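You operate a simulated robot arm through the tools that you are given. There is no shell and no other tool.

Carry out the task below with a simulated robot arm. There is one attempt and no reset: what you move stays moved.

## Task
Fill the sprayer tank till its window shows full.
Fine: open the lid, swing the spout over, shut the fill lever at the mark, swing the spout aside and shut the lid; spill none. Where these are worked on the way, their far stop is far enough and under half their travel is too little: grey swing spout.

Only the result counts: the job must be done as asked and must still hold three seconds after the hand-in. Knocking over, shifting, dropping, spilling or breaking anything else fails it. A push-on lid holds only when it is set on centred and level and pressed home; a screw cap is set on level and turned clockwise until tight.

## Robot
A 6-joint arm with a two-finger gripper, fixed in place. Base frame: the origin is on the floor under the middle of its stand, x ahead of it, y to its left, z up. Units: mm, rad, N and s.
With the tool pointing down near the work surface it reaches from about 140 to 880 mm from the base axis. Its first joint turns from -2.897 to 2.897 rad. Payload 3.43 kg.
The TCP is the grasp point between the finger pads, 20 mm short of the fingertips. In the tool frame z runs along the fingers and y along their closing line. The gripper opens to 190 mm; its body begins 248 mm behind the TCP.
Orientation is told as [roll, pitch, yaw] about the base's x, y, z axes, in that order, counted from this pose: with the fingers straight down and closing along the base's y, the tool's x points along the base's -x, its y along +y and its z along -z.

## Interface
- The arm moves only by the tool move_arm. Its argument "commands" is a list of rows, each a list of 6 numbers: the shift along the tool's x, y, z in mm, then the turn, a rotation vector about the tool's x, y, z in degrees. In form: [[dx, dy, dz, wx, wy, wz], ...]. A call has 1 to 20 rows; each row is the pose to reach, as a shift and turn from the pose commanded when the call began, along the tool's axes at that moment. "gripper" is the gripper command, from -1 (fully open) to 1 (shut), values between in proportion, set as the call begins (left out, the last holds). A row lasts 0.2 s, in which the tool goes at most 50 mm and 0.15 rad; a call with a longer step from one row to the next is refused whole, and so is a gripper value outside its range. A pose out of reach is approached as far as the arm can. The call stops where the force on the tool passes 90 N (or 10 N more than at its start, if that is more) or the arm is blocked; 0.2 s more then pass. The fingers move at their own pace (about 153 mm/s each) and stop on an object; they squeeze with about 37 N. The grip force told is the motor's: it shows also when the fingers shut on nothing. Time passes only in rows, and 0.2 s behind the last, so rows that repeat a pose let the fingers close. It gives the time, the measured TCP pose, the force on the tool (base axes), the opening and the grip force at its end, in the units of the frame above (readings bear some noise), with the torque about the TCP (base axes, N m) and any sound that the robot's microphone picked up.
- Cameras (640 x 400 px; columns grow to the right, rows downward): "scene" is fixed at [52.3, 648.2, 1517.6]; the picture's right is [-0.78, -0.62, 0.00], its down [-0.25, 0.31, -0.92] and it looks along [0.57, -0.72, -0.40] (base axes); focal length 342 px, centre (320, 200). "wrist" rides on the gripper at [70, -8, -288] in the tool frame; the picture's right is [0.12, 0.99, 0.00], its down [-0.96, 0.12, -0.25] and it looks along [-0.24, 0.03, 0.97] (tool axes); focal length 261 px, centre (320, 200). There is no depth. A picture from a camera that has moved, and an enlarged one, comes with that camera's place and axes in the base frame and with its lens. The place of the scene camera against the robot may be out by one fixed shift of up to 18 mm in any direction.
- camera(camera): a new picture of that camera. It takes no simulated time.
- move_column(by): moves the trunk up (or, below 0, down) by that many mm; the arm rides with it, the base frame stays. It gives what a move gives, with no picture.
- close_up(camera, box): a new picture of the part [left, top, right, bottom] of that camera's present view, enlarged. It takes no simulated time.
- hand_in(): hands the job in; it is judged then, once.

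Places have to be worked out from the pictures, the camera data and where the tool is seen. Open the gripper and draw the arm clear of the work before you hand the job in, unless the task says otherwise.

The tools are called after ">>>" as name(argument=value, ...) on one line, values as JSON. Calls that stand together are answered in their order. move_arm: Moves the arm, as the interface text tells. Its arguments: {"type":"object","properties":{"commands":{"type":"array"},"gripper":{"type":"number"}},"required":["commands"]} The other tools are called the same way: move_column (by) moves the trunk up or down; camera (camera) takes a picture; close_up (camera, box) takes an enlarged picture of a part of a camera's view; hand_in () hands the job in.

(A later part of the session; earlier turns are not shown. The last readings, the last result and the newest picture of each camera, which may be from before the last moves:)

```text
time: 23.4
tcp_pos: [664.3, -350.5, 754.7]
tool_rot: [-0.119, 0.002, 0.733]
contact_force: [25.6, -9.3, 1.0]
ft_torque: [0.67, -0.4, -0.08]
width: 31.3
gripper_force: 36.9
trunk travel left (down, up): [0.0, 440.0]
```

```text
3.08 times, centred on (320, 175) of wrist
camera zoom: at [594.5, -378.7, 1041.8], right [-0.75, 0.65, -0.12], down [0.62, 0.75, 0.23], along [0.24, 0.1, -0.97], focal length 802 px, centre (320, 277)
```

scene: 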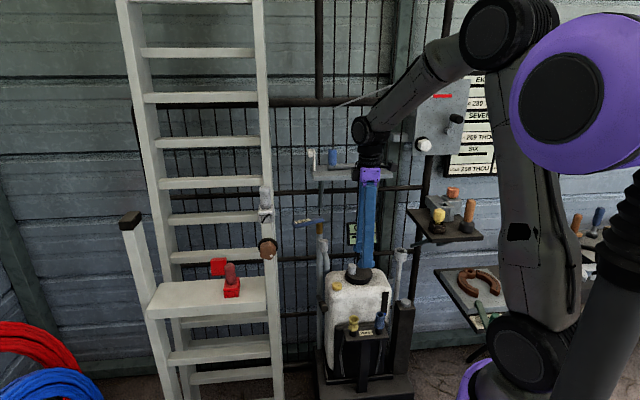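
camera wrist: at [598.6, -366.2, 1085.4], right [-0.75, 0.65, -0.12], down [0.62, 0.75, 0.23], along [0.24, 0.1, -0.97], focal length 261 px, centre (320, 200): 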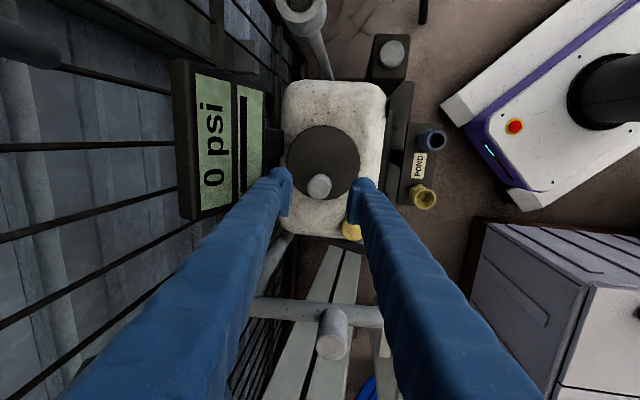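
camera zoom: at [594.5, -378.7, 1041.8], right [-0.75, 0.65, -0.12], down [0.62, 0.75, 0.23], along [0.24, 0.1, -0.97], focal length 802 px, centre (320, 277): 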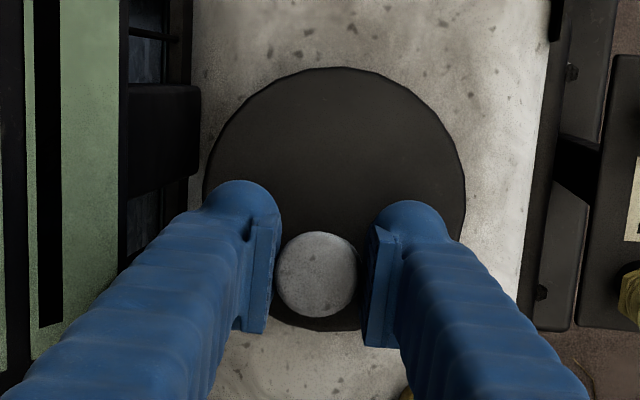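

The lid is at ~14°. There's a side load of ~25 N in +n, so I relieve it by ~4 mm while continuing to ~30°.

>>> move_arm(commands=[[2.2, -1.4, -3, 0, 0, 0], [4.7, -2.7, -5.9, 0, 0, 0], [7.2, -4, -8.6, 0, 0, 0], [10.4, -5.3, -11.3, 0, 0, 0], [17.1, -5.9, -16.2, 0, 0, 0]])

>>> close_up(camera="scene", box=[330, 240, 390, 290])

>>> close_up(camera="wrist", box=[240, 110, 400, 240])

```text
time: 24.6
tcp_pos: [653.8, -363.2, 773.0]
tool_rot: [-0.115, 0.004, 0.731]
contact_force: [5.7, 5.3, 0.5]
ft_torque: [0.6, -0.41, -0.11]
width: 30.9
gripper_force: 37.2
trunk travel left (down, up): [0.0, 440.0]
```

```text
8.00 times, centred on (360, 265) of scene
camera zoom: at [52.3, 648.2, 1517.6], right [-0.78, -0.62, 0.0], down [-0.25, 0.31, -0.92], along [0.57, -0.72, -0.4], focal length 2737 px, centre (0, -320)
```

zoom: 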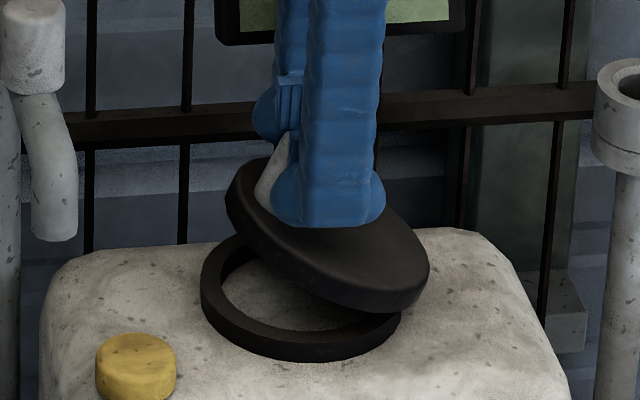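

```text
3.08 times, centred on (320, 175) of wrist
camera zoom: at [585.1, -391.9, 1059.2], right [-0.75, 0.65, -0.11], down [0.62, 0.75, 0.23], along [0.24, 0.1, -0.97], focal length 802 px, centre (320, 277)
```

zoom: 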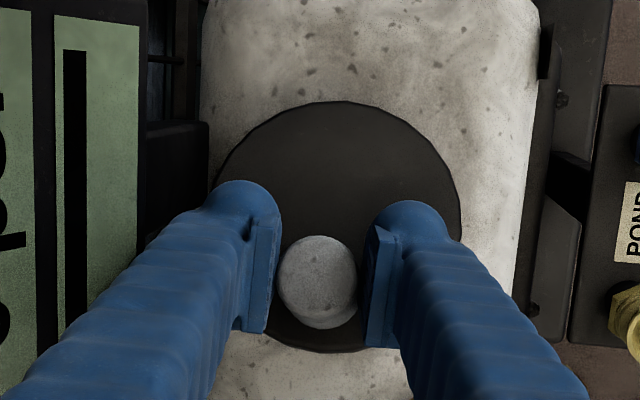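

The lid is now ~30° open and the neck opening is visible; loads are small. I continue the arc to ~50°.

>>> move_arm(commands=[[3.5, -0.3, -2.2, 0, 0, 0], [7.1, -0.5, -4.3, 0, 0, 0], [10.7, -0.8, -6.2, 0, 0, 0], [14.5, -1, -7.9, 0, 0, 0], [18.3, -1.2, -9.5, 0, 0, 0], [22.2, -1.4, -10.9, 0, 0, 0], [26, -1.5, -12.1, 0, 0, 0], [30.1, -1.6, -13.2, 0, 0, 0]])

>>> close_up(camera="scene", box=[330, 240, 390, 290])

>>> close_up(camera="wrist", box=[240, 110, 400, 240])

```text
time: 26.4
tcp_pos: [630.5, -385.8, 787.0]
tool_rot: [-0.117, 0.002, 0.734]
contact_force: [4.5, 5.6, -1.1]
ft_torque: [0.55, -0.38, 0.23]
width: 30.8
gripper_force: 36.7
trunk travel left (down, up): [0.0, 440.0]
```

```text
8.00 times, centred on (360, 265) of scene
camera zoom: at [52.3, 648.2, 1517.6], right [-0.78, -0.62, 0.0], down [-0.25, 0.31, -0.92], along [0.57, -0.72, -0.4], focal length 2737 px, centre (0, -320)
```

zoom: 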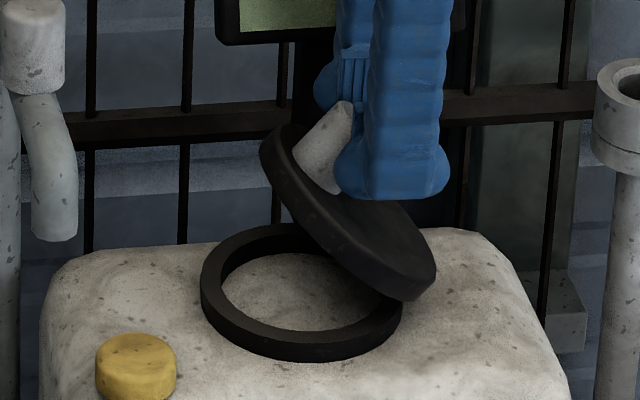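

```text
3.08 times, centred on (320, 175) of wrist
camera zoom: at [562.2, -413.6, 1072.8], right [-0.75, 0.65, -0.12], down [0.62, 0.75, 0.23], along [0.24, 0.1, -0.97], focal length 802 px, centre (320, 277)
```

zoom: 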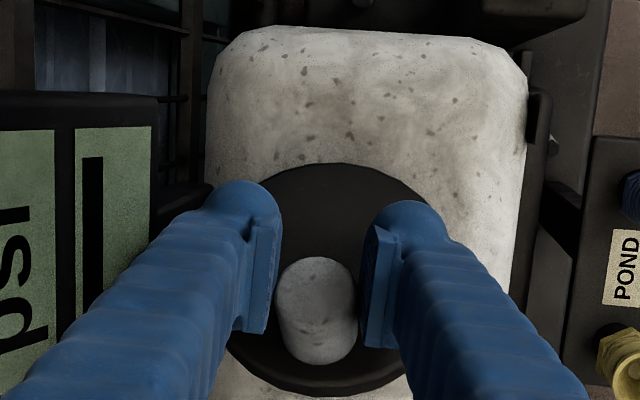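

Lid at ~48° and the grip is holding. I continue the arc toward 80°.

>>> move_arm(commands=[[4, -0.1, -0.9, 0, 0, 0], [8.1, -0.2, -1.6, 0, 0, 0], [12.2, -0.3, -2.1, 0, 0, 0], [16.4, -0.3, -2.5, 0, 0, 0], [20.5, -0.3, -2.6, 0, 0, 0], [24.6, -0.3, -2.7, 0, 0, 0], [28.7, -0.3, -2.5, 0, 0, 0], [32.9, -0.2, -2.1, 0, 0, 0]])

>>> close_up(camera="scene", box=[330, 240, 390, 290])

>>> close_up(camera="wrist", box=[240, 110, 400, 240])

```text
time: 28.2
tcp_pos: [609.2, -409.2, 790.1]
tool_rot: [-0.122, 0.001, 0.732]
contact_force: [22.3, -9.7, 12.7]
ft_torque: [0.57, -0.77, -0.26]
width: 27.7
gripper_force: 36.6
trunk travel left (down, up): [0.0, 440.0]
```

```text
8.00 times, centred on (360, 265) of scene
camera zoom: at [52.3, 648.2, 1517.6], right [-0.78, -0.62, 0.0], down [-0.25, 0.31, -0.92], along [0.57, -0.72, -0.4], focal length 2737 px, centre (0, -320)
```

zoom: 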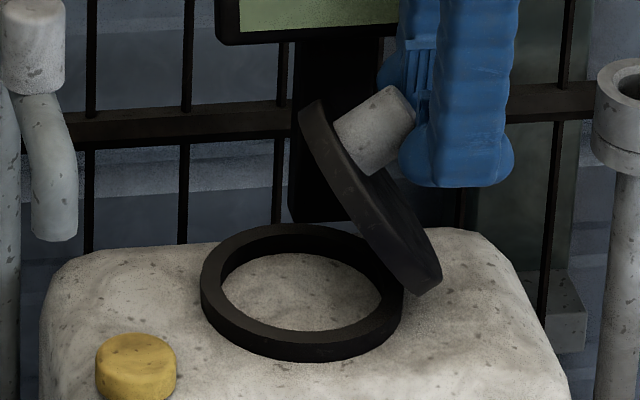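

```text
3.08 times, centred on (320, 175) of wrist
camera zoom: at [538.1, -436.0, 1076.2], right [-0.75, 0.65, -0.12], down [0.62, 0.75, 0.23], along [0.24, 0.1, -0.97], focal length 802 px, centre (320, 277)
```

zoom: 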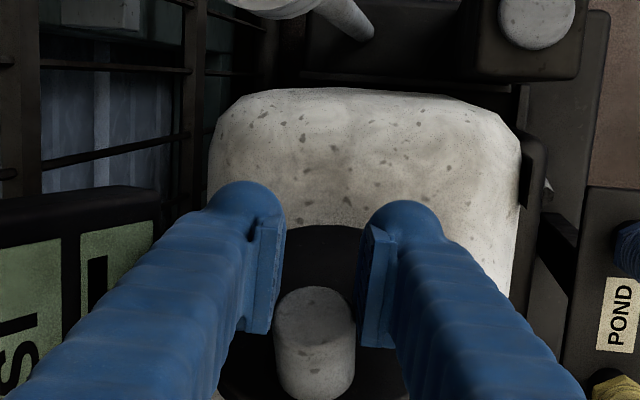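

The knob has crept toward the pad edge (lid at only ~55°), so it would slip off before tipping over. I'll lower it back gently, then re-grip with a bias and swing it faster.

>>> move_arm(commands=[[-8, 0, -0.2, 0, 0, 0], [-16.5, 0, -0.4, 0, 0, 0], [-24.7, 0.1, 0.8, 0, 0, 0], [-32.9, 0.2, 2.1, 0, 0, 0], [-40.7, 0.5, 4.5, 0, 0, 0], [-48.5, 0.9, 7.3, 0, 0, 0], [-56, 1.3, 11, 0, 0, 0], [-63, 1.8, 15.2, 0, 0, 0], [-69.5, 2.4, 20.1, 0, 0, 0], [-75.9, 3, 25.5, 0, 0, 0]])

>>> close_up(camera="scene", box=[330, 240, 390, 290])

>>> close_up(camera="wrist", box=[240, 110, 400, 240])

```text
time: 30.4
tcp_pos: [665.1, -355.3, 763.8]
tool_rot: [-0.118, 0.0, 0.733]
contact_force: [1.8, -12.7, 1.6]
ft_torque: [-0.47, 0.59, -0.18]
width: 31.1
gripper_force: 36.4
trunk travel left (down, up): [0.0, 440.0]
```

```text
8.00 times, centred on (360, 265) of scene
camera zoom: at [52.3, 648.2, 1517.6], right [-0.78, -0.62, 0.0], down [-0.25, 0.31, -0.92], along [0.57, -0.72, -0.4], focal length 2737 px, centre (0, -320)
```

zoom: 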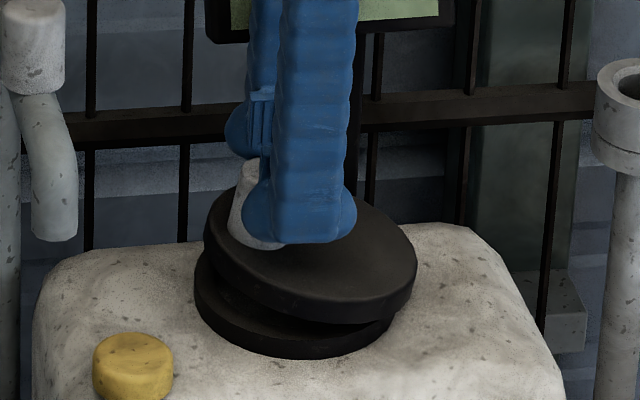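

```text
3.08 times, centred on (320, 175) of wrist
camera zoom: at [594.9, -383.6, 1049.3], right [-0.75, 0.65, -0.12], down [0.62, 0.75, 0.23], along [0.24, 0.1, -0.97], focal length 802 px, centre (320, 277)
```

zoom: 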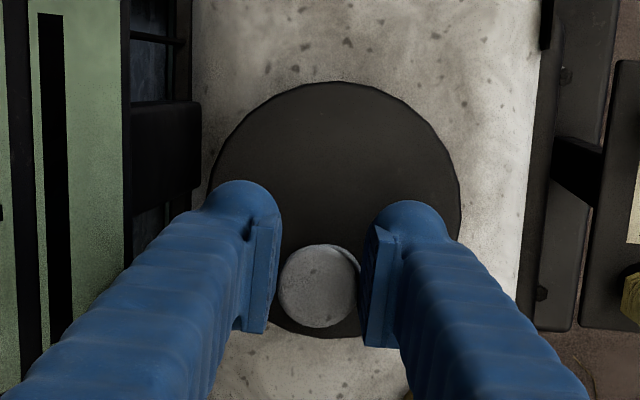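

Lid is back to ~12°, and I notice the tank/display appear displaced by a few mm, so I must keep forces low. I'll release here (small drop) and inspect.

>>> move_arm(commands=[[0, 0, 0, 0, 0, 0], [0, 0, 0, 0, 0, 0]], gripper=0.316)

>>> close_up(camera="scene", box=[330, 240, 390, 290])

>>> close_up(camera="wrist", box=[240, 110, 400, 240])

>>> close_up(camera="scene", box=[300, 220, 430, 400])

```text
time: 31.0
tcp_pos: [663.8, -354.2, 764.0]
tool_rot: [-0.117, 0.002, 0.734]
contact_force: [-0.8, 2.3, -1.5]
ft_torque: [-0.03, -0.01, 0.07]
width: 63.9
gripper_force: 0.1
trunk travel left (down, up): [0.0, 440.0]
```

```text
8.00 times, centred on (360, 265) of scene
camera zoom: at [52.3, 648.2, 1517.6], right [-0.78, -0.62, 0.0], down [-0.25, 0.31, -0.92], along [0.57, -0.72, -0.4], focal length 2737 px, centre (0, -320)
```

zoom: 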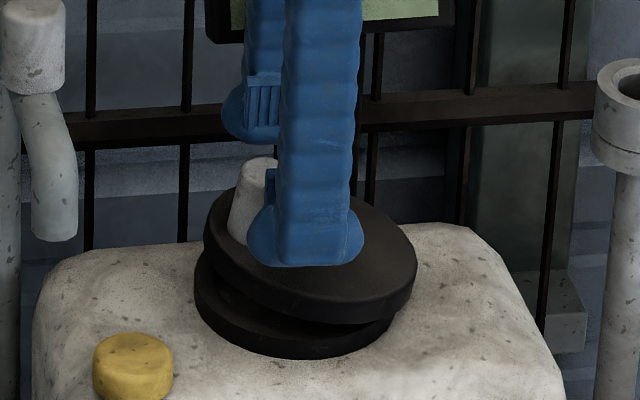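

```text
3.08 times, centred on (320, 175) of wrist
camera zoom: at [594.5, -382.8, 1048.6], right [-0.75, 0.65, -0.12], down [0.62, 0.75, 0.23], along [0.24, 0.1, -0.97], focal length 802 px, centre (320, 277)
```

zoom: 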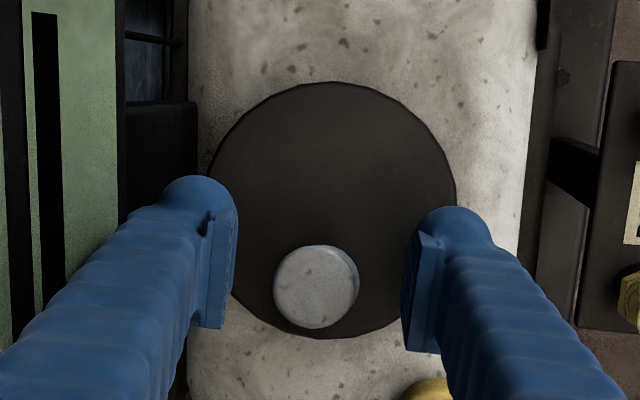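

```text
2.22 times, centred on (365, 310) of scene
camera zoom: at [52.3, 648.2, 1517.6], right [-0.78, -0.62, 0.0], down [-0.25, 0.31, -0.92], along [0.57, -0.72, -0.4], focal length 760 px, centre (220, -44)
```

zoom: 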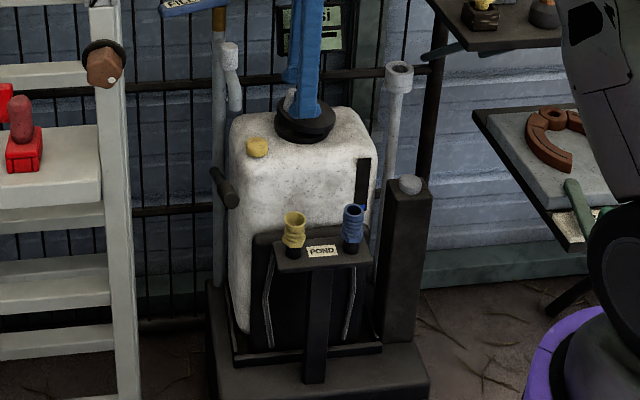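

Key finding: the lid stays where it is left (hinge friction), so I can re-grip in stages. I shift to bias the pads (+u 16 mm, slightly lower) and grip again.

>>> move_arm(commands=[[-8, -0.6, 0, 0, 0, 0], [-16, -0.6, 3, 0, 0, 0], [-16, -0.6, 7, 0, 0, 0]])

>>> close_up(camera="wrist", box=[240, 110, 400, 240])

```text
time: 31.8
tcp_pos: [676.3, -345.6, 757.2]
tool_rot: [-0.119, 0.001, 0.733]
contact_force: [-7.5, 9.1, 3.9]
ft_torque: [-0.46, -0.47, 0.24]
width: 59.8
gripper_force: 0.1
trunk travel left (down, up): [0.0, 440.0]
```

```text
3.08 times, centred on (320, 175) of wrist
camera zoom: at [606.9, -373.7, 1043.0], right [-0.75, 0.65, -0.12], down [0.62, 0.75, 0.23], along [0.24, 0.1, -0.97], focal length 802 px, centre (320, 277)
```

zoom: 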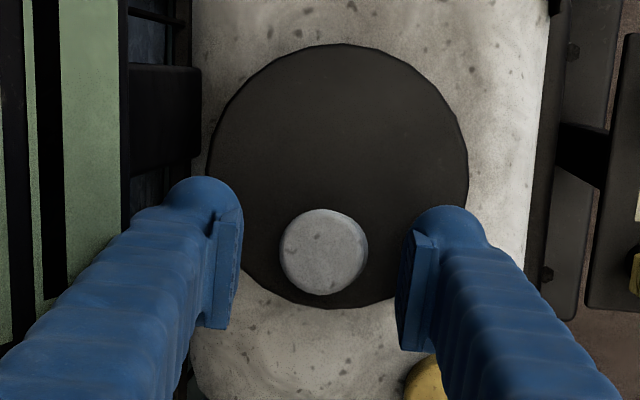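

The back finger is lightly touching something (likely the display's lower edge), so I close on the knob right away.

>>> move_arm(commands=[[0, 1, 0, 0, 0, 0], [0, 1, 0, 0, 0, 0]], gripper=1)

>>> close_up(camera="scene", box=[330, 240, 390, 290])

```text
time: 32.4
tcp_pos: [675.2, -345.4, 755.5]
tool_rot: [-0.119, 0.001, 0.734]
contact_force: [3.0, 3.8, -0.2]
ft_torque: [0.5, -0.18, -0.04]
width: 30.8
gripper_force: 37.6
trunk travel left (down, up): [0.0, 440.0]
```

```text
8.00 times, centred on (360, 265) of scene
camera zoom: at [52.3, 648.2, 1517.6], right [-0.78, -0.62, 0.0], down [-0.25, 0.31, -0.92], along [0.57, -0.72, -0.4], focal length 2737 px, centre (0, -320)
```

zoom: 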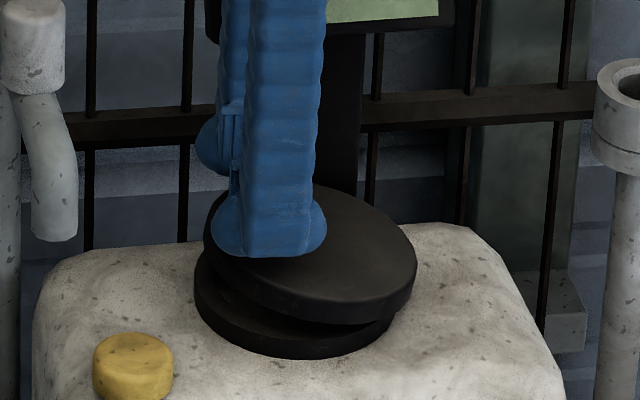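

Clean grip (low loads). Now a quicker swing through ~40° more.

>>> move_arm(commands=[[12.2, -1.5, -12.5, 0, 0, 0], [26.5, -2.7, -22.8, 0, 0, 0], [42.2, -3.6, -30.3, 0, 0, 0], [59, -4.1, -35.1, 0, 0, 0]])

>>> close_up(camera="scene", box=[330, 240, 390, 290])

>>> close_up(camera="wrist", box=[240, 110, 400, 240])

```text
time: 33.4
tcp_pos: [633.3, -384.0, 791.5]
tool_rot: [-0.122, 0.002, 0.734]
contact_force: [22.9, -12.3, 9.1]
ft_torque: [0.19, -0.33, -0.07]
width: 31.6
gripper_force: 37.1
trunk travel left (down, up): [0.0, 440.0]
```

```text
8.00 times, centred on (360, 265) of scene
camera zoom: at [52.3, 648.2, 1517.6], right [-0.78, -0.62, 0.0], down [-0.25, 0.31, -0.92], along [0.57, -0.72, -0.4], focal length 2737 px, centre (0, -320)
```

zoom: 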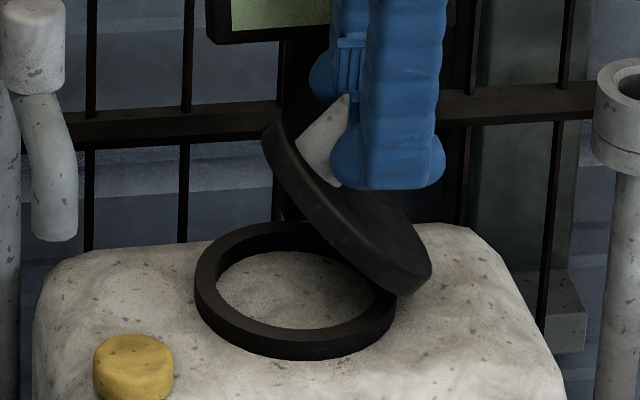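

```text
3.08 times, centred on (320, 175) of wrist
camera zoom: at [563.9, -412.9, 1077.6], right [-0.75, 0.65, -0.12], down [0.62, 0.75, 0.23], along [0.24, 0.1, -0.97], focal length 802 px, centre (320, 277)
```

zoom: 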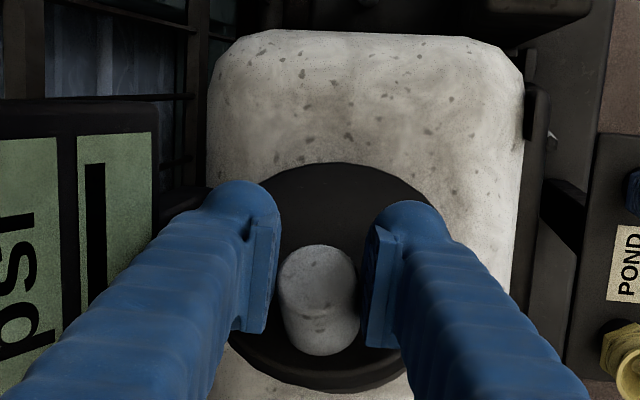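

Lid at ~47° and the grip is still centred. I continue the swing with a small +n correction to relieve the side load.

>>> move_arm(commands=[[17.4, -3.5, -1.8, 0, 0, 0], [34.9, -6, -0.5, 0, 0, 0], [51.9, -7, 3.7, 0, 0, 0], [67.9, -7, 10.8, 0, 0, 0]])

>>> close_up(camera="scene", box=[330, 240, 390, 290])

>>> close_up(camera="wrist", box=[240, 110, 400, 240])

```text
time: 34.4
tcp_pos: [581.8, -435.8, 780.3]
tool_rot: [-0.112, 0.002, 0.732]
contact_force: [1.0, 0.3, 0.0]
ft_torque: [-0.05, 0.0, -0.02]
width: 0.0
gripper_force: 34.8
trunk travel left (down, up): [0.0, 440.0]
```

```text
8.00 times, centred on (360, 265) of scene
camera zoom: at [52.3, 648.2, 1517.6], right [-0.78, -0.62, 0.0], down [-0.25, 0.31, -0.92], along [0.57, -0.72, -0.4], focal length 2737 px, centre (0, -320)
```

zoom: 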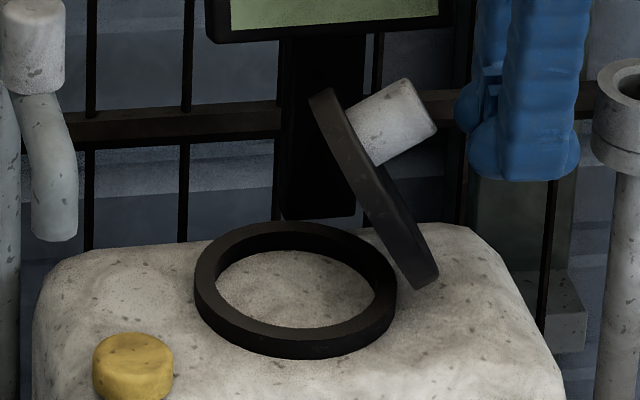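

```text
3.08 times, centred on (320, 175) of wrist
camera zoom: at [513.9, -465.2, 1066.3], right [-0.75, 0.65, -0.11], down [0.62, 0.75, 0.23], along [0.23, 0.1, -0.97], focal length 802 px, centre (320, 277)
```

zoom: 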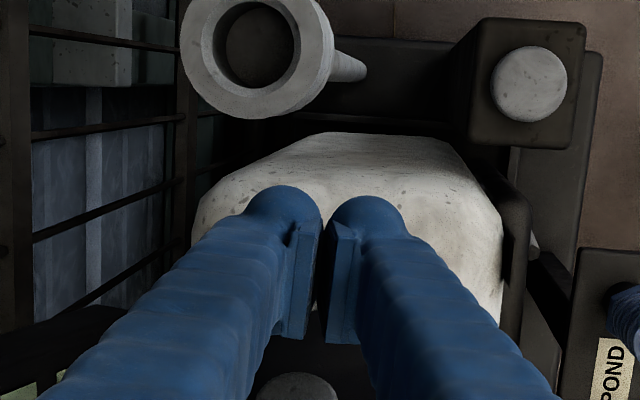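

The pads slipped off but the lid stayed at about 60°, held by hinge friction. I'll now go over the lid with closed fingers, come down on its underside (+u) and push it further open.

>>> move_arm(commands=[[0, -4, -35, 0, 0, 0], [0, -8.2, -69.5, 0, 0, 0], [-42, -8.2, -69.5, 0, 0, 0], [-84, -8.2, -69.5, 0, 0, 0], [-126, -8.2, -69.5, 0, 0, 0], [-165, -8.2, -69.5, 0, 0, 0]])

>>> camera(camera="wrist")

>>> close_up(camera="scene", box=[300, 200, 420, 300])

```text
time: 35.8
tcp_pos: [700.4, -322.1, 854.2]
tool_rot: [-0.115, 0.001, 0.733]
contact_force: [-75.9, 30.5, -6.7]
ft_torque: [-7.57, -18.83, 0.68]
width: 0.0
gripper_force: 34.2
trunk travel left (down, up): [0.0, 440.0]
```

```text
taken
camera wrist: at [632.2, -351.0, 1139.9], right [-0.75, 0.65, -0.11], down [0.62, 0.75, 0.23], along [0.24, 0.1, -0.97], focal length 261 px, centre (320, 200)
```

wrist: 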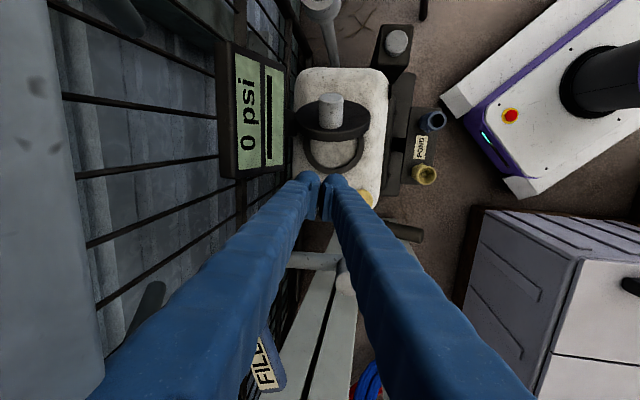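

```text
4.00 times, centred on (360, 250) of scene
camera zoom: at [52.3, 648.2, 1517.6], right [-0.78, -0.62, 0.0], down [-0.25, 0.31, -0.92], along [0.57, -0.72, -0.4], focal length 1368 px, centre (160, 0)
```

zoom: 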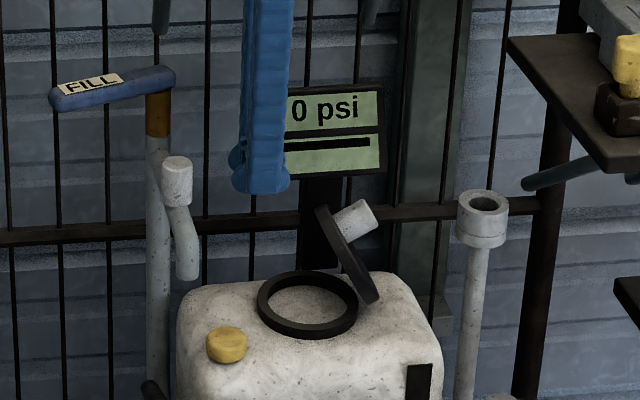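

The gripper body is pressing on the shelf edge (76 N). I back straight off toward -n immediately.

>>> move_arm(commands=[[0, 25, 2, 0, 0, 0], [0, 50, 5, 0, 0, 0]])

>>> camera(camera="scene")

>>> close_up(camera="scene", box=[280, 130, 420, 220])

```text
time: 36.4
tcp_pos: [675.6, -289.7, 840.1]
tool_rot: [-0.121, 0.0, 0.733]
contact_force: [-1.0, -1.1, -0.4]
ft_torque: [0.03, 0.03, 0.01]
width: 0.1
gripper_force: 34.1
trunk travel left (down, up): [0.0, 440.0]
```

```text
taken
```

scene: 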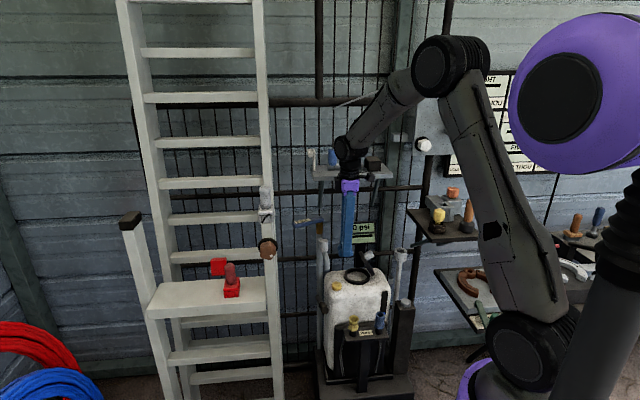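

```text
4.44 times, centred on (350, 175) of scene
camera zoom: at [52.3, 648.2, 1517.6], right [-0.78, -0.62, 0.0], down [-0.25, 0.31, -0.92], along [0.57, -0.72, -0.4], focal length 1520 px, centre (187, 311)
```

zoom: 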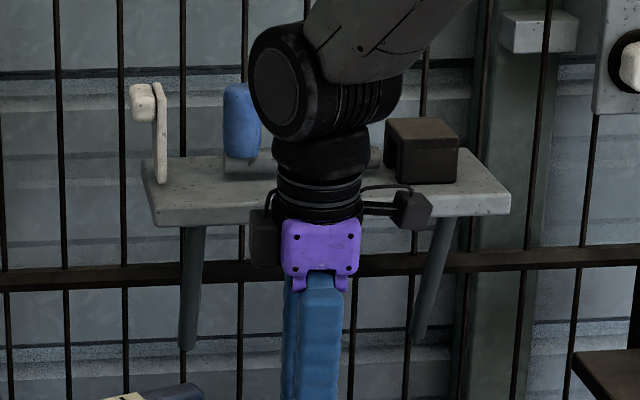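

Nothing on the shelf moved. I tilt the tool to ~25° so the wrist stays well clear of the shelf, and descend on the +u side of the lid.

>>> move_arm(commands=[[0, 3, 24, 6, 0, 0], [0, 6, 48, 12, 0, 0], [0, 8.7, 71.5, 18, 0, 0]])

>>> camera(camera="wrist")

>>> close_up(camera="scene", box=[300, 130, 420, 300])

```text
time: 37.2
tcp_pos: [674.8, -287.2, 765.6]
tool_rot: [-0.421, -0.008, 0.717]
contact_force: [1.3, -2.3, 1.1]
ft_torque: [0.47, 0.31, 0.08]
width: 0.0
gripper_force: 34.1
trunk travel left (down, up): [0.0, 440.0]
```

```text
taken
camera wrist: at [546.7, -251.7, 1030.4], right [-0.68, 0.61, -0.41], down [0.59, 0.79, 0.19], along [0.43, -0.11, -0.89], focal length 261 px, centre (320, 200)
```

wrist: 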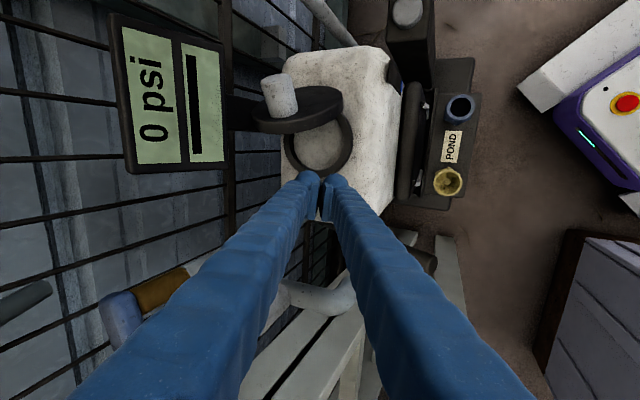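

```text
2.35 times, centred on (360, 215) of scene
camera zoom: at [52.3, 648.2, 1517.6], right [-0.78, -0.62, 0.0], down [-0.25, 0.31, -0.92], along [0.57, -0.72, -0.4], focal length 805 px, centre (226, 165)
```

zoom: 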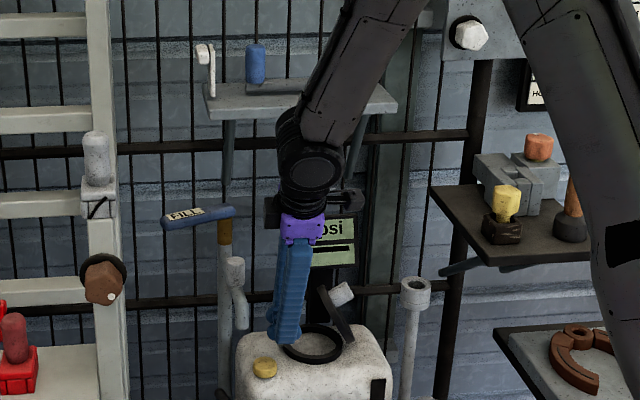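

The wrist is now well clear of the shelf. I move +n 35 mm to centre on the lid and approach its underside.

>>> move_arm(commands=[[0, -16, 7.1, 0, 0, 0], [0, -32, 14.3, 0, 0, 0], [30, -32, 14.3, 0, 0, 0]])

>>> close_up(camera="scene", box=[320, 220, 400, 290])

>>> close_up(camera="wrist", box=[200, 60, 420, 240])

```text
time: 38.0
tcp_pos: [676.1, -334.9, 766.2]
tool_rot: [-0.432, 0.001, 0.733]
contact_force: [0.9, -0.3, -0.2]
ft_torque: [-0.11, 0.1, -0.06]
width: 0.1
gripper_force: 34.2
trunk travel left (down, up): [0.0, 440.0]
```

```text
5.71 times, centred on (360, 255) of scene
camera zoom: at [52.3, 648.2, 1517.6], right [-0.78, -0.62, 0.0], down [-0.25, 0.31, -0.92], along [0.57, -0.72, -0.4], focal length 1955 px, centre (91, -114)
```

zoom: 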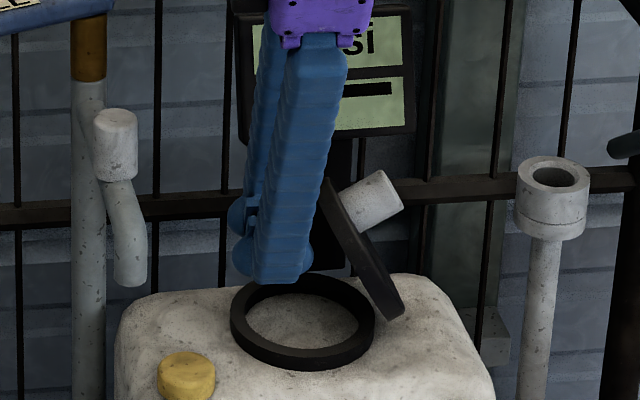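

```text
2.22 times, centred on (310, 150) of wrist
camera zoom: at [548.3, -300.0, 1031.6], right [-0.69, 0.59, -0.42], down [0.58, 0.8, 0.17], along [0.43, -0.12, -0.89], focal length 579 px, centre (342, 311)
```

zoom: 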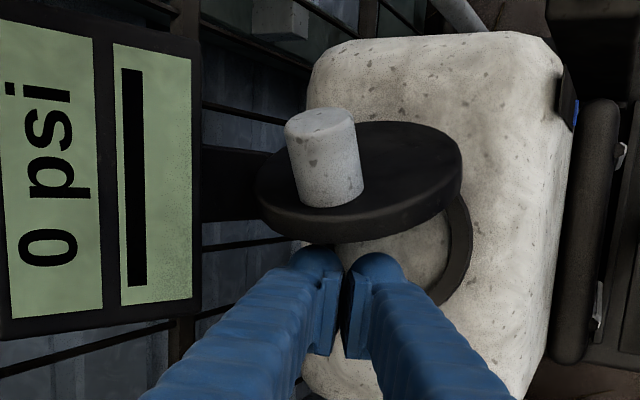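

Fingers sit right next to the lid's underside rim, centred. Now I push toward -u in small steps.

>>> move_arm(commands=[[8, 0, 0, 0, 0, 0], [16, 0, 0, 0, 0, 0], [24, 0, 0, 0, 0, 0], [32, 0, 0, 0, 0, 0]])

>>> close_up(camera="scene", box=[320, 220, 400, 290])

```text
time: 39.0
tcp_pos: [652.7, -356.2, 768.6]
tool_rot: [-0.432, 0.002, 0.734]
contact_force: [0.1, 0.9, -0.3]
ft_torque: [-0.01, 0.01, -0.01]
width: 0.0
gripper_force: 34.5
trunk travel left (down, up): [0.0, 440.0]
```

```text
5.71 times, centred on (360, 255) of scene
camera zoom: at [52.3, 648.2, 1517.6], right [-0.78, -0.62, 0.0], down [-0.25, 0.31, -0.92], along [0.57, -0.72, -0.4], focal length 1955 px, centre (91, -114)
```

zoom: 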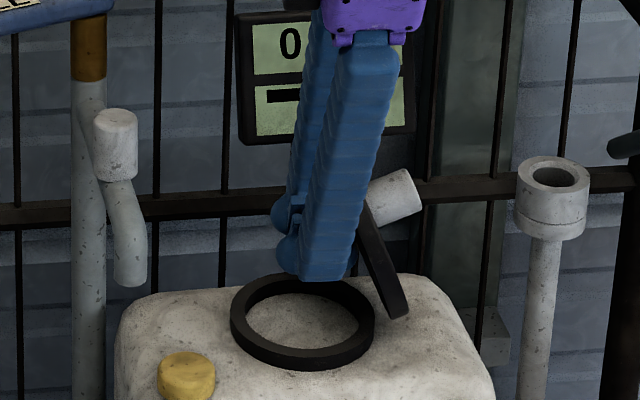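

The lid is opening further (~70°) with almost no load. Continue pushing.

>>> move_arm(commands=[[8, 0, 0, 0, 0, 0], [16, 0, 0, 0, 0, 0], [24, 0, 0, 0, 0, 0], [32, 0, 0, 0, 0, 0]])

>>> close_up(camera="scene", box=[320, 220, 400, 290])

```text
time: 40.0
tcp_pos: [628.5, -378.6, 767.0]
tool_rot: [-0.432, 0.002, 0.735]
contact_force: [-0.1, 0.4, -0.6]
ft_torque: [-0.02, 0.05, -0.01]
width: 0.0
gripper_force: 34.6
trunk travel left (down, up): [0.0, 440.0]
```

```text
5.71 times, centred on (360, 255) of scene
camera zoom: at [52.3, 648.2, 1517.6], right [-0.78, -0.62, 0.0], down [-0.25, 0.31, -0.92], along [0.57, -0.72, -0.4], focal length 1955 px, centre (91, -114)
```

zoom: 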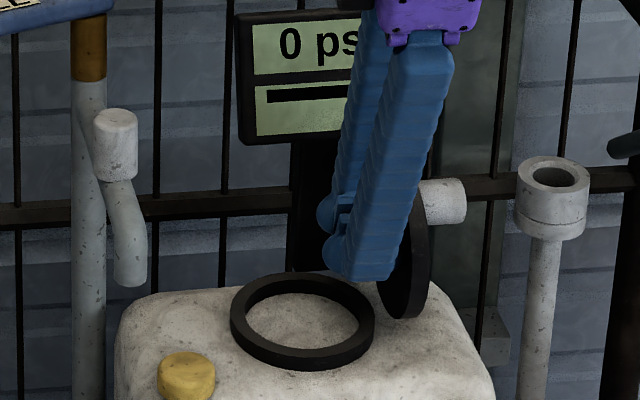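

Lid is about vertical now. I push a bit further until it meets its stop, watching the force.

>>> move_arm(commands=[[7, 0, 0, 0, 0, 0], [14, 0, 0, 0, 0, 0], [21, 0, 0, 0, 0, 0]])

>>> close_up(camera="scene", box=[320, 220, 400, 290])

```text
time: 40.8
tcp_pos: [615.3, -390.7, 769.4]
tool_rot: [-0.433, -0.001, 0.736]
contact_force: [20.6, 20.3, 2.3]
ft_torque: [0.29, -0.16, -0.04]
width: 5.9
gripper_force: 34.7
trunk travel left (down, up): [0.0, 440.0]
```

```text
5.71 times, centred on (360, 255) of scene
camera zoom: at [52.3, 648.2, 1517.6], right [-0.78, -0.62, 0.0], down [-0.25, 0.31, -0.92], along [0.57, -0.72, -0.4], focal length 1955 px, centre (91, -114)
```

zoom: 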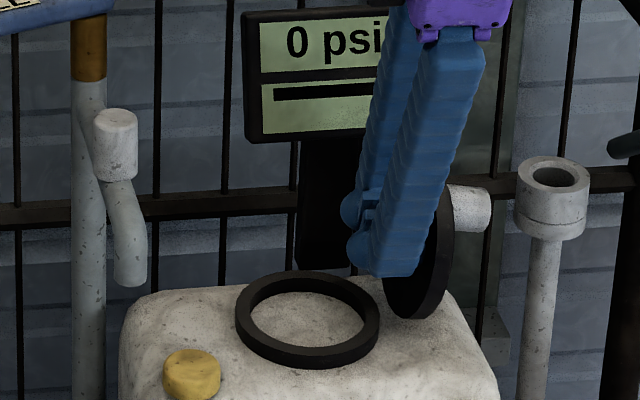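

The lid has hit its stop (29 N) and the tank nudged a few mm, so I back off now.

>>> move_arm(commands=[[-10, 0, 0, 0, 0, 0], [-40, 0, 0, 0, 0, 0]])

>>> close_up(camera="scene", box=[320, 220, 400, 290])

>>> close_up(camera="scene", box=[300, 220, 430, 400])

```text
time: 41.4
tcp_pos: [643.1, -367.2, 769.3]
tool_rot: [-0.431, 0.003, 0.731]
contact_force: [0.5, -1.4, -0.9]
ft_torque: [0.17, -0.08, 0.04]
width: 0.0
gripper_force: 33.7
trunk travel left (down, up): [0.0, 440.0]
```

```text
5.71 times, centred on (360, 255) of scene
camera zoom: at [52.3, 648.2, 1517.6], right [-0.78, -0.62, 0.0], down [-0.25, 0.31, -0.92], along [0.57, -0.72, -0.4], focal length 1955 px, centre (91, -114)
```

zoom: 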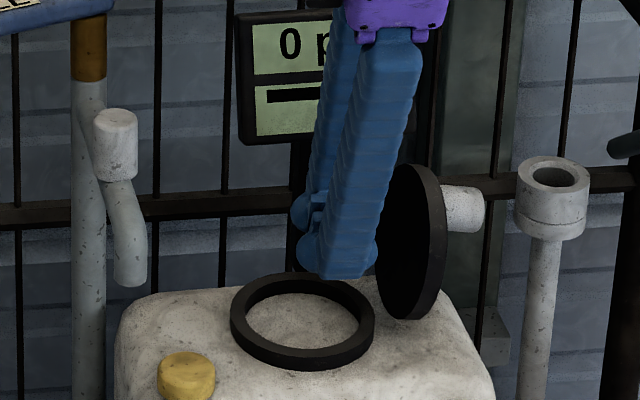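

```text
2.22 times, centred on (365, 310) of scene
camera zoom: at [52.3, 648.2, 1517.6], right [-0.78, -0.62, 0.0], down [-0.25, 0.31, -0.92], along [0.57, -0.72, -0.4], focal length 760 px, centre (220, -44)
```

zoom: 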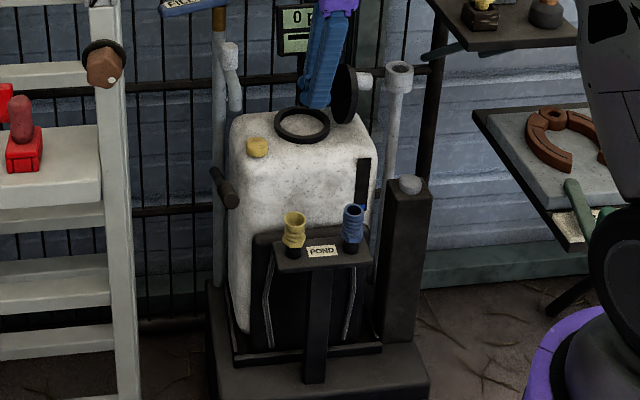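

Lid stands open past vertical on its own and the tank rocked back to place. Next is the spout: I retreat toward -n, straighten the tool, then re-yaw so the fingers straddle the spout knob along u.

>>> move_arm(commands=[[0, 25, -31, -5, 0, 0], [0, 50, -63, -10, 0, 0], [0, 75.5, -94, -15, 0, 0], [0, 100.6, -126, -20, 0, 0], [0, 125.8, -157, -24.7, 0, 0]])

>>> move_arm(commands=[[0, 0, 0, 0, 0, 7.25], [0, 0, 0, 0, 0, 14.5], [0, 0, 0, 0, 0, 21.75], [0, 0, 0, 0, 0, 29], [0, 0, 0, 0, 0, 36.25], [0, 0, 0, 0, 0, 43.5], [0, 0, 0, 0, 0, 50.75], [0, 0, 0, 0, 0, 58], [0, 0, 0, 0, 0, 65.25], [0, 0, 0, 0, 0, 72.5], [0, 0, 0, 0, 0, 79.75], [0, 0, 0, 0, 0, 87]], gripper=0.3)

>>> camera(camera="wrist")

>>> camera(camera="scene")

```text
time: 42.6
tcp_pos: [524.0, -233.7, 857.2]
tool_rot: [0.0, 0.001, 0.734]
contact_force: [0.5, -0.1, -0.3]
ft_torque: [0.03, 0.01, 0.01]
width: 0.0
gripper_force: 34.0
trunk travel left (down, up): [0.0, 440.0]
```

```text
time: 45.2
tcp_pos: [521.9, -231.5, 859.4]
tool_rot: [-0.002, 0.0, -0.787]
contact_force: [0.0, -0.1, 0.6]
ft_torque: [-0.02, -0.01, 0.01]
width: 66.7
gripper_force: 0.0
trunk travel left (down, up): [0.0, 440.0]
```

```text
taken
camera wrist: at [466.5, -187.9, 1145.8], right [0.62, 0.79, 0.0], down [0.76, -0.6, 0.25], along [0.19, -0.15, -0.97], focal length 261 px, centre (320, 200)
```

wrist: 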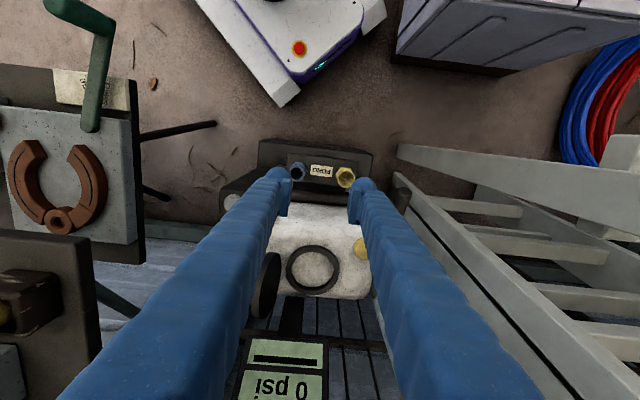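

```text
taken
```

scene: 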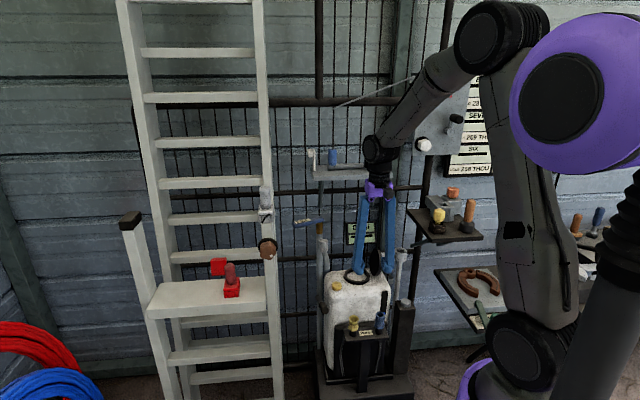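

Both views are clear. I move to a standoff behind the spout knob with a 25° tilt toward the wall.

>>> move_arm(commands=[[-15, 24, -21, 0, -4.2, 0], [-30, 49, -42, 0, -8.4, 0], [-45, 73, -64, 0, -12.6, 0], [-60, 97, -85, 0, -16.8, 0], [-75, 122, -106, 0, -21, 0], [-90, 146, -127, 0, -25, 0]])

>>> camera(camera="wrist")

>>> camera(camera="scene")

```text
time: 46.6
tcp_pos: [692.6, -191.9, 986.4]
tool_rot: [-0.002, -0.438, -0.783]
contact_force: [-0.5, -1.1, -0.2]
ft_torque: [0.06, 0.03, 0.04]
width: 66.7
gripper_force: 0.1
trunk travel left (down, up): [0.0, 440.0]
```

```text
taken
camera wrist: at [554.5, -67.8, 1216.6], right [0.63, 0.78, -0.05], down [0.62, -0.46, 0.63], along [0.47, -0.43, -0.77], focal length 261 px, centre (320, 200)
```

wrist: 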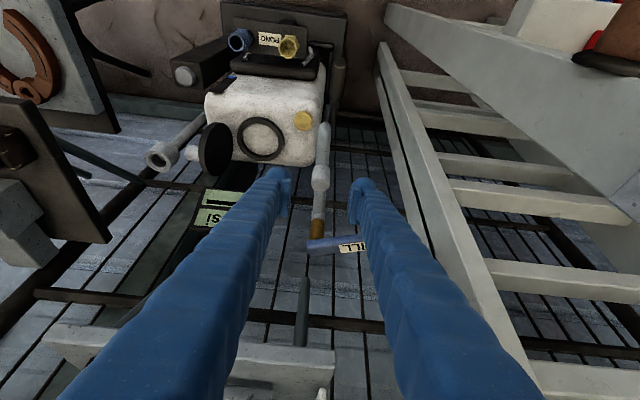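

```text
taken
```

scene: 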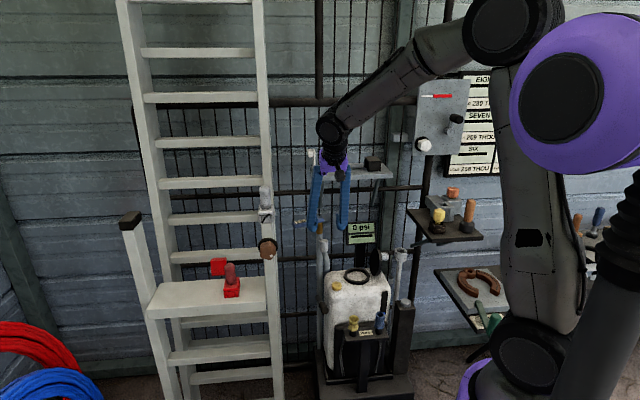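

Good view down onto the spout and FILL lever; I enlarge it for exact positions.

>>> close_up(camera="wrist", box=[270, 110, 390, 270])

>>> close_up(camera="scene", box=[285, 190, 345, 290])

```text
2.50 times, centred on (330, 190) of wrist
camera zoom: at [554.5, -67.8, 1216.6], right [0.63, 0.78, -0.05], down [0.62, -0.46, 0.63], along [0.47, -0.43, -0.77], focal length 652 px, centre (295, 225)
```

zoom: 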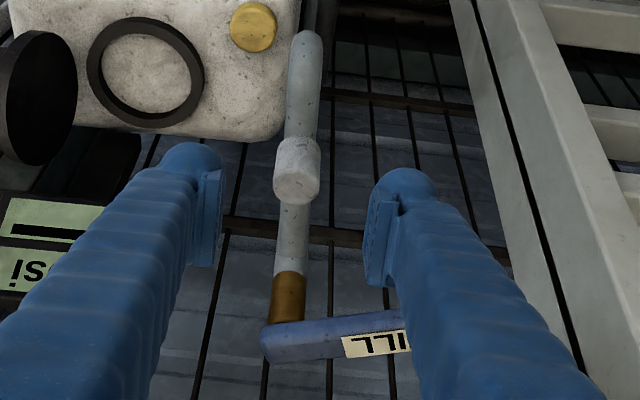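

```text
4.00 times, centred on (315, 240) of scene
camera zoom: at [52.3, 648.2, 1517.6], right [-0.78, -0.62, 0.0], down [-0.25, 0.31, -0.92], along [0.57, -0.72, -0.4], focal length 1368 px, centre (340, 40)
```

zoom: 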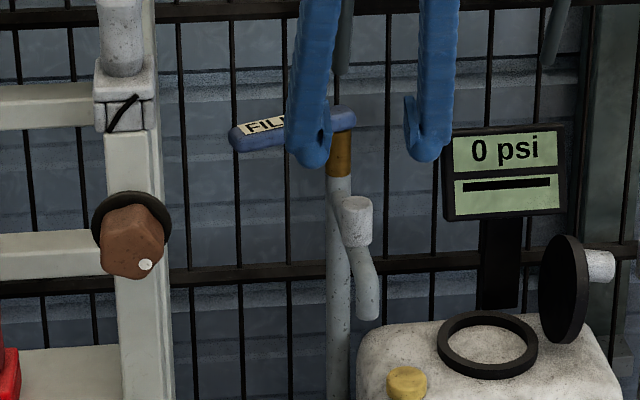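

The spout knob's top is at (736,-235,881), pivot (816,-308), tip (688,-194,795); the filler ring centre is ~(656,-357). I descend along the tool axis to straddle the spout knob.

>>> move_arm(commands=[[-1.5, 0, 45, 0, 0, 0], [-3, 0, 90, 0, 0, 0], [-4.3, 0, 115, 0, 0, 0], [-4.3, 0, 130, 0, 0, 0]])

>>> camera(camera="wrist")

>>> close_up(camera="scene", box=[285, 190, 345, 290])

```text
time: 47.6
tcp_pos: [732.9, -234.9, 869.6]
tool_rot: [-0.002, -0.437, -0.785]
contact_force: [0.5, 0.1, -1.1]
ft_torque: [-0.01, 0.01, -0.01]
width: 66.4
gripper_force: 0.0
trunk travel left (down, up): [0.0, 440.0]
```

```text
taken
camera wrist: at [595.6, -108.9, 1098.8], right [0.63, 0.78, -0.05], down [0.62, -0.46, 0.63], along [0.47, -0.43, -0.77], focal length 261 px, centre (320, 200)
```

wrist: 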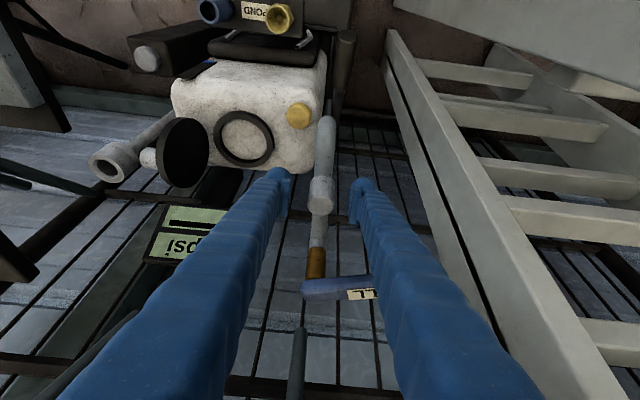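

```text
4.00 times, centred on (315, 240) of scene
camera zoom: at [52.3, 648.2, 1517.6], right [-0.78, -0.62, 0.0], down [-0.25, 0.31, -0.92], along [0.57, -0.72, -0.4], focal length 1368 px, centre (340, 40)
```

zoom: 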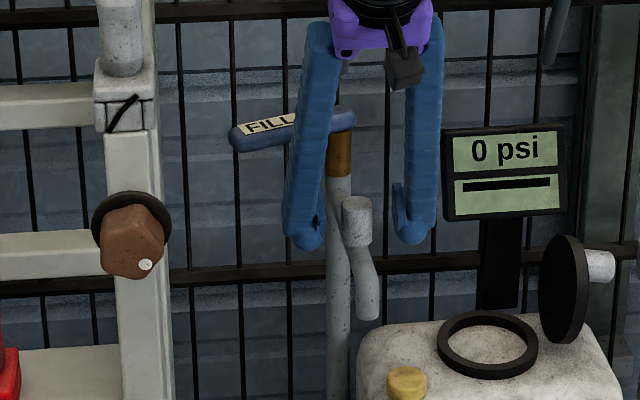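

The knob is centred between the fingers. I close on it.

>>> move_arm(commands=[[0, 0, 2, 0, 0, 0], [0, 0, 2, 0, 0, 0], [0, 0, 2, 0, 0, 0]], gripper=1)

>>> close_up(camera="wrist", box=[250, 130, 400, 280])

```text
time: 48.4
tcp_pos: [732.8, -232.2, 869.0]
tool_rot: [-0.002, -0.438, -0.784]
contact_force: [-2.1, 0.2, 7.0]
ft_torque: [-0.01, 0.03, -0.04]
width: 28.2
gripper_force: 45.1
trunk travel left (down, up): [0.0, 440.0]
```

```text
2.67 times, centred on (325, 205) of wrist
camera zoom: at [595.4, -108.8, 1098.7], right [0.63, 0.78, -0.05], down [0.62, -0.46, 0.63], along [0.47, -0.43, -0.77], focal length 695 px, centre (307, 187)
```

zoom: 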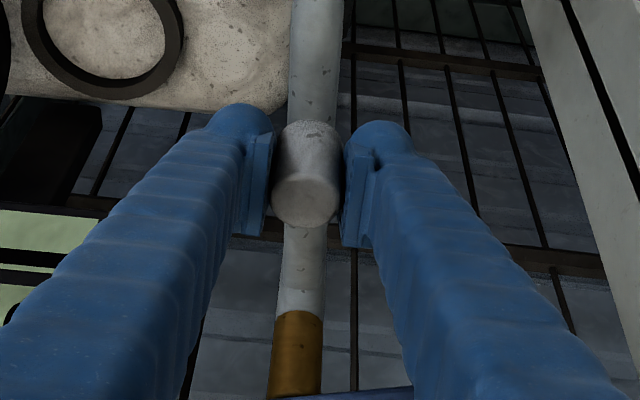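

Gripped. I swing the spout counter-clockwise about its pipe, first 20°.

>>> move_arm(commands=[[-0.9, -9.8, 0.4, 0, 0, 0], [-2.3, -19.5, 1.1, 0, 0, 0], [-4.7, -29, 2.2, 0, 0, 0], [-7.7, -38.3, 3.6, 0, 0, 0]])

>>> close_up(camera="scene", box=[285, 190, 385, 290])

```text
time: 49.4
tcp_pos: [713.1, -265.3, 868.6]
tool_rot: [-0.001, -0.436, -0.784]
contact_force: [3.6, 4.3, 2.3]
ft_torque: [-0.23, -0.34, 0.57]
width: 28.2
gripper_force: 45.2
trunk travel left (down, up): [0.0, 440.0]
```

```text
4.00 times, centred on (335, 240) of scene
camera zoom: at [52.3, 648.2, 1517.6], right [-0.78, -0.62, 0.0], down [-0.25, 0.31, -0.92], along [0.57, -0.72, -0.4], focal length 1368 px, centre (260, 40)
```

zoom: 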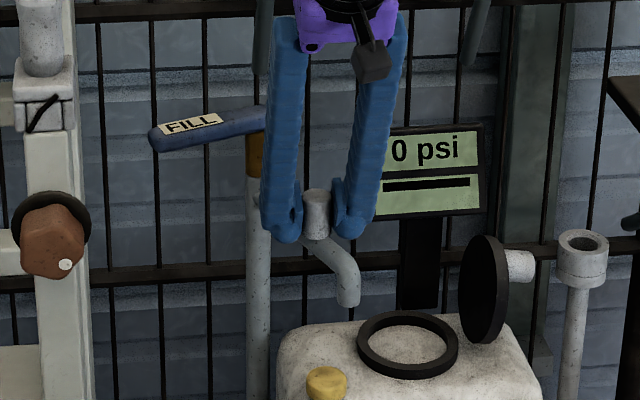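

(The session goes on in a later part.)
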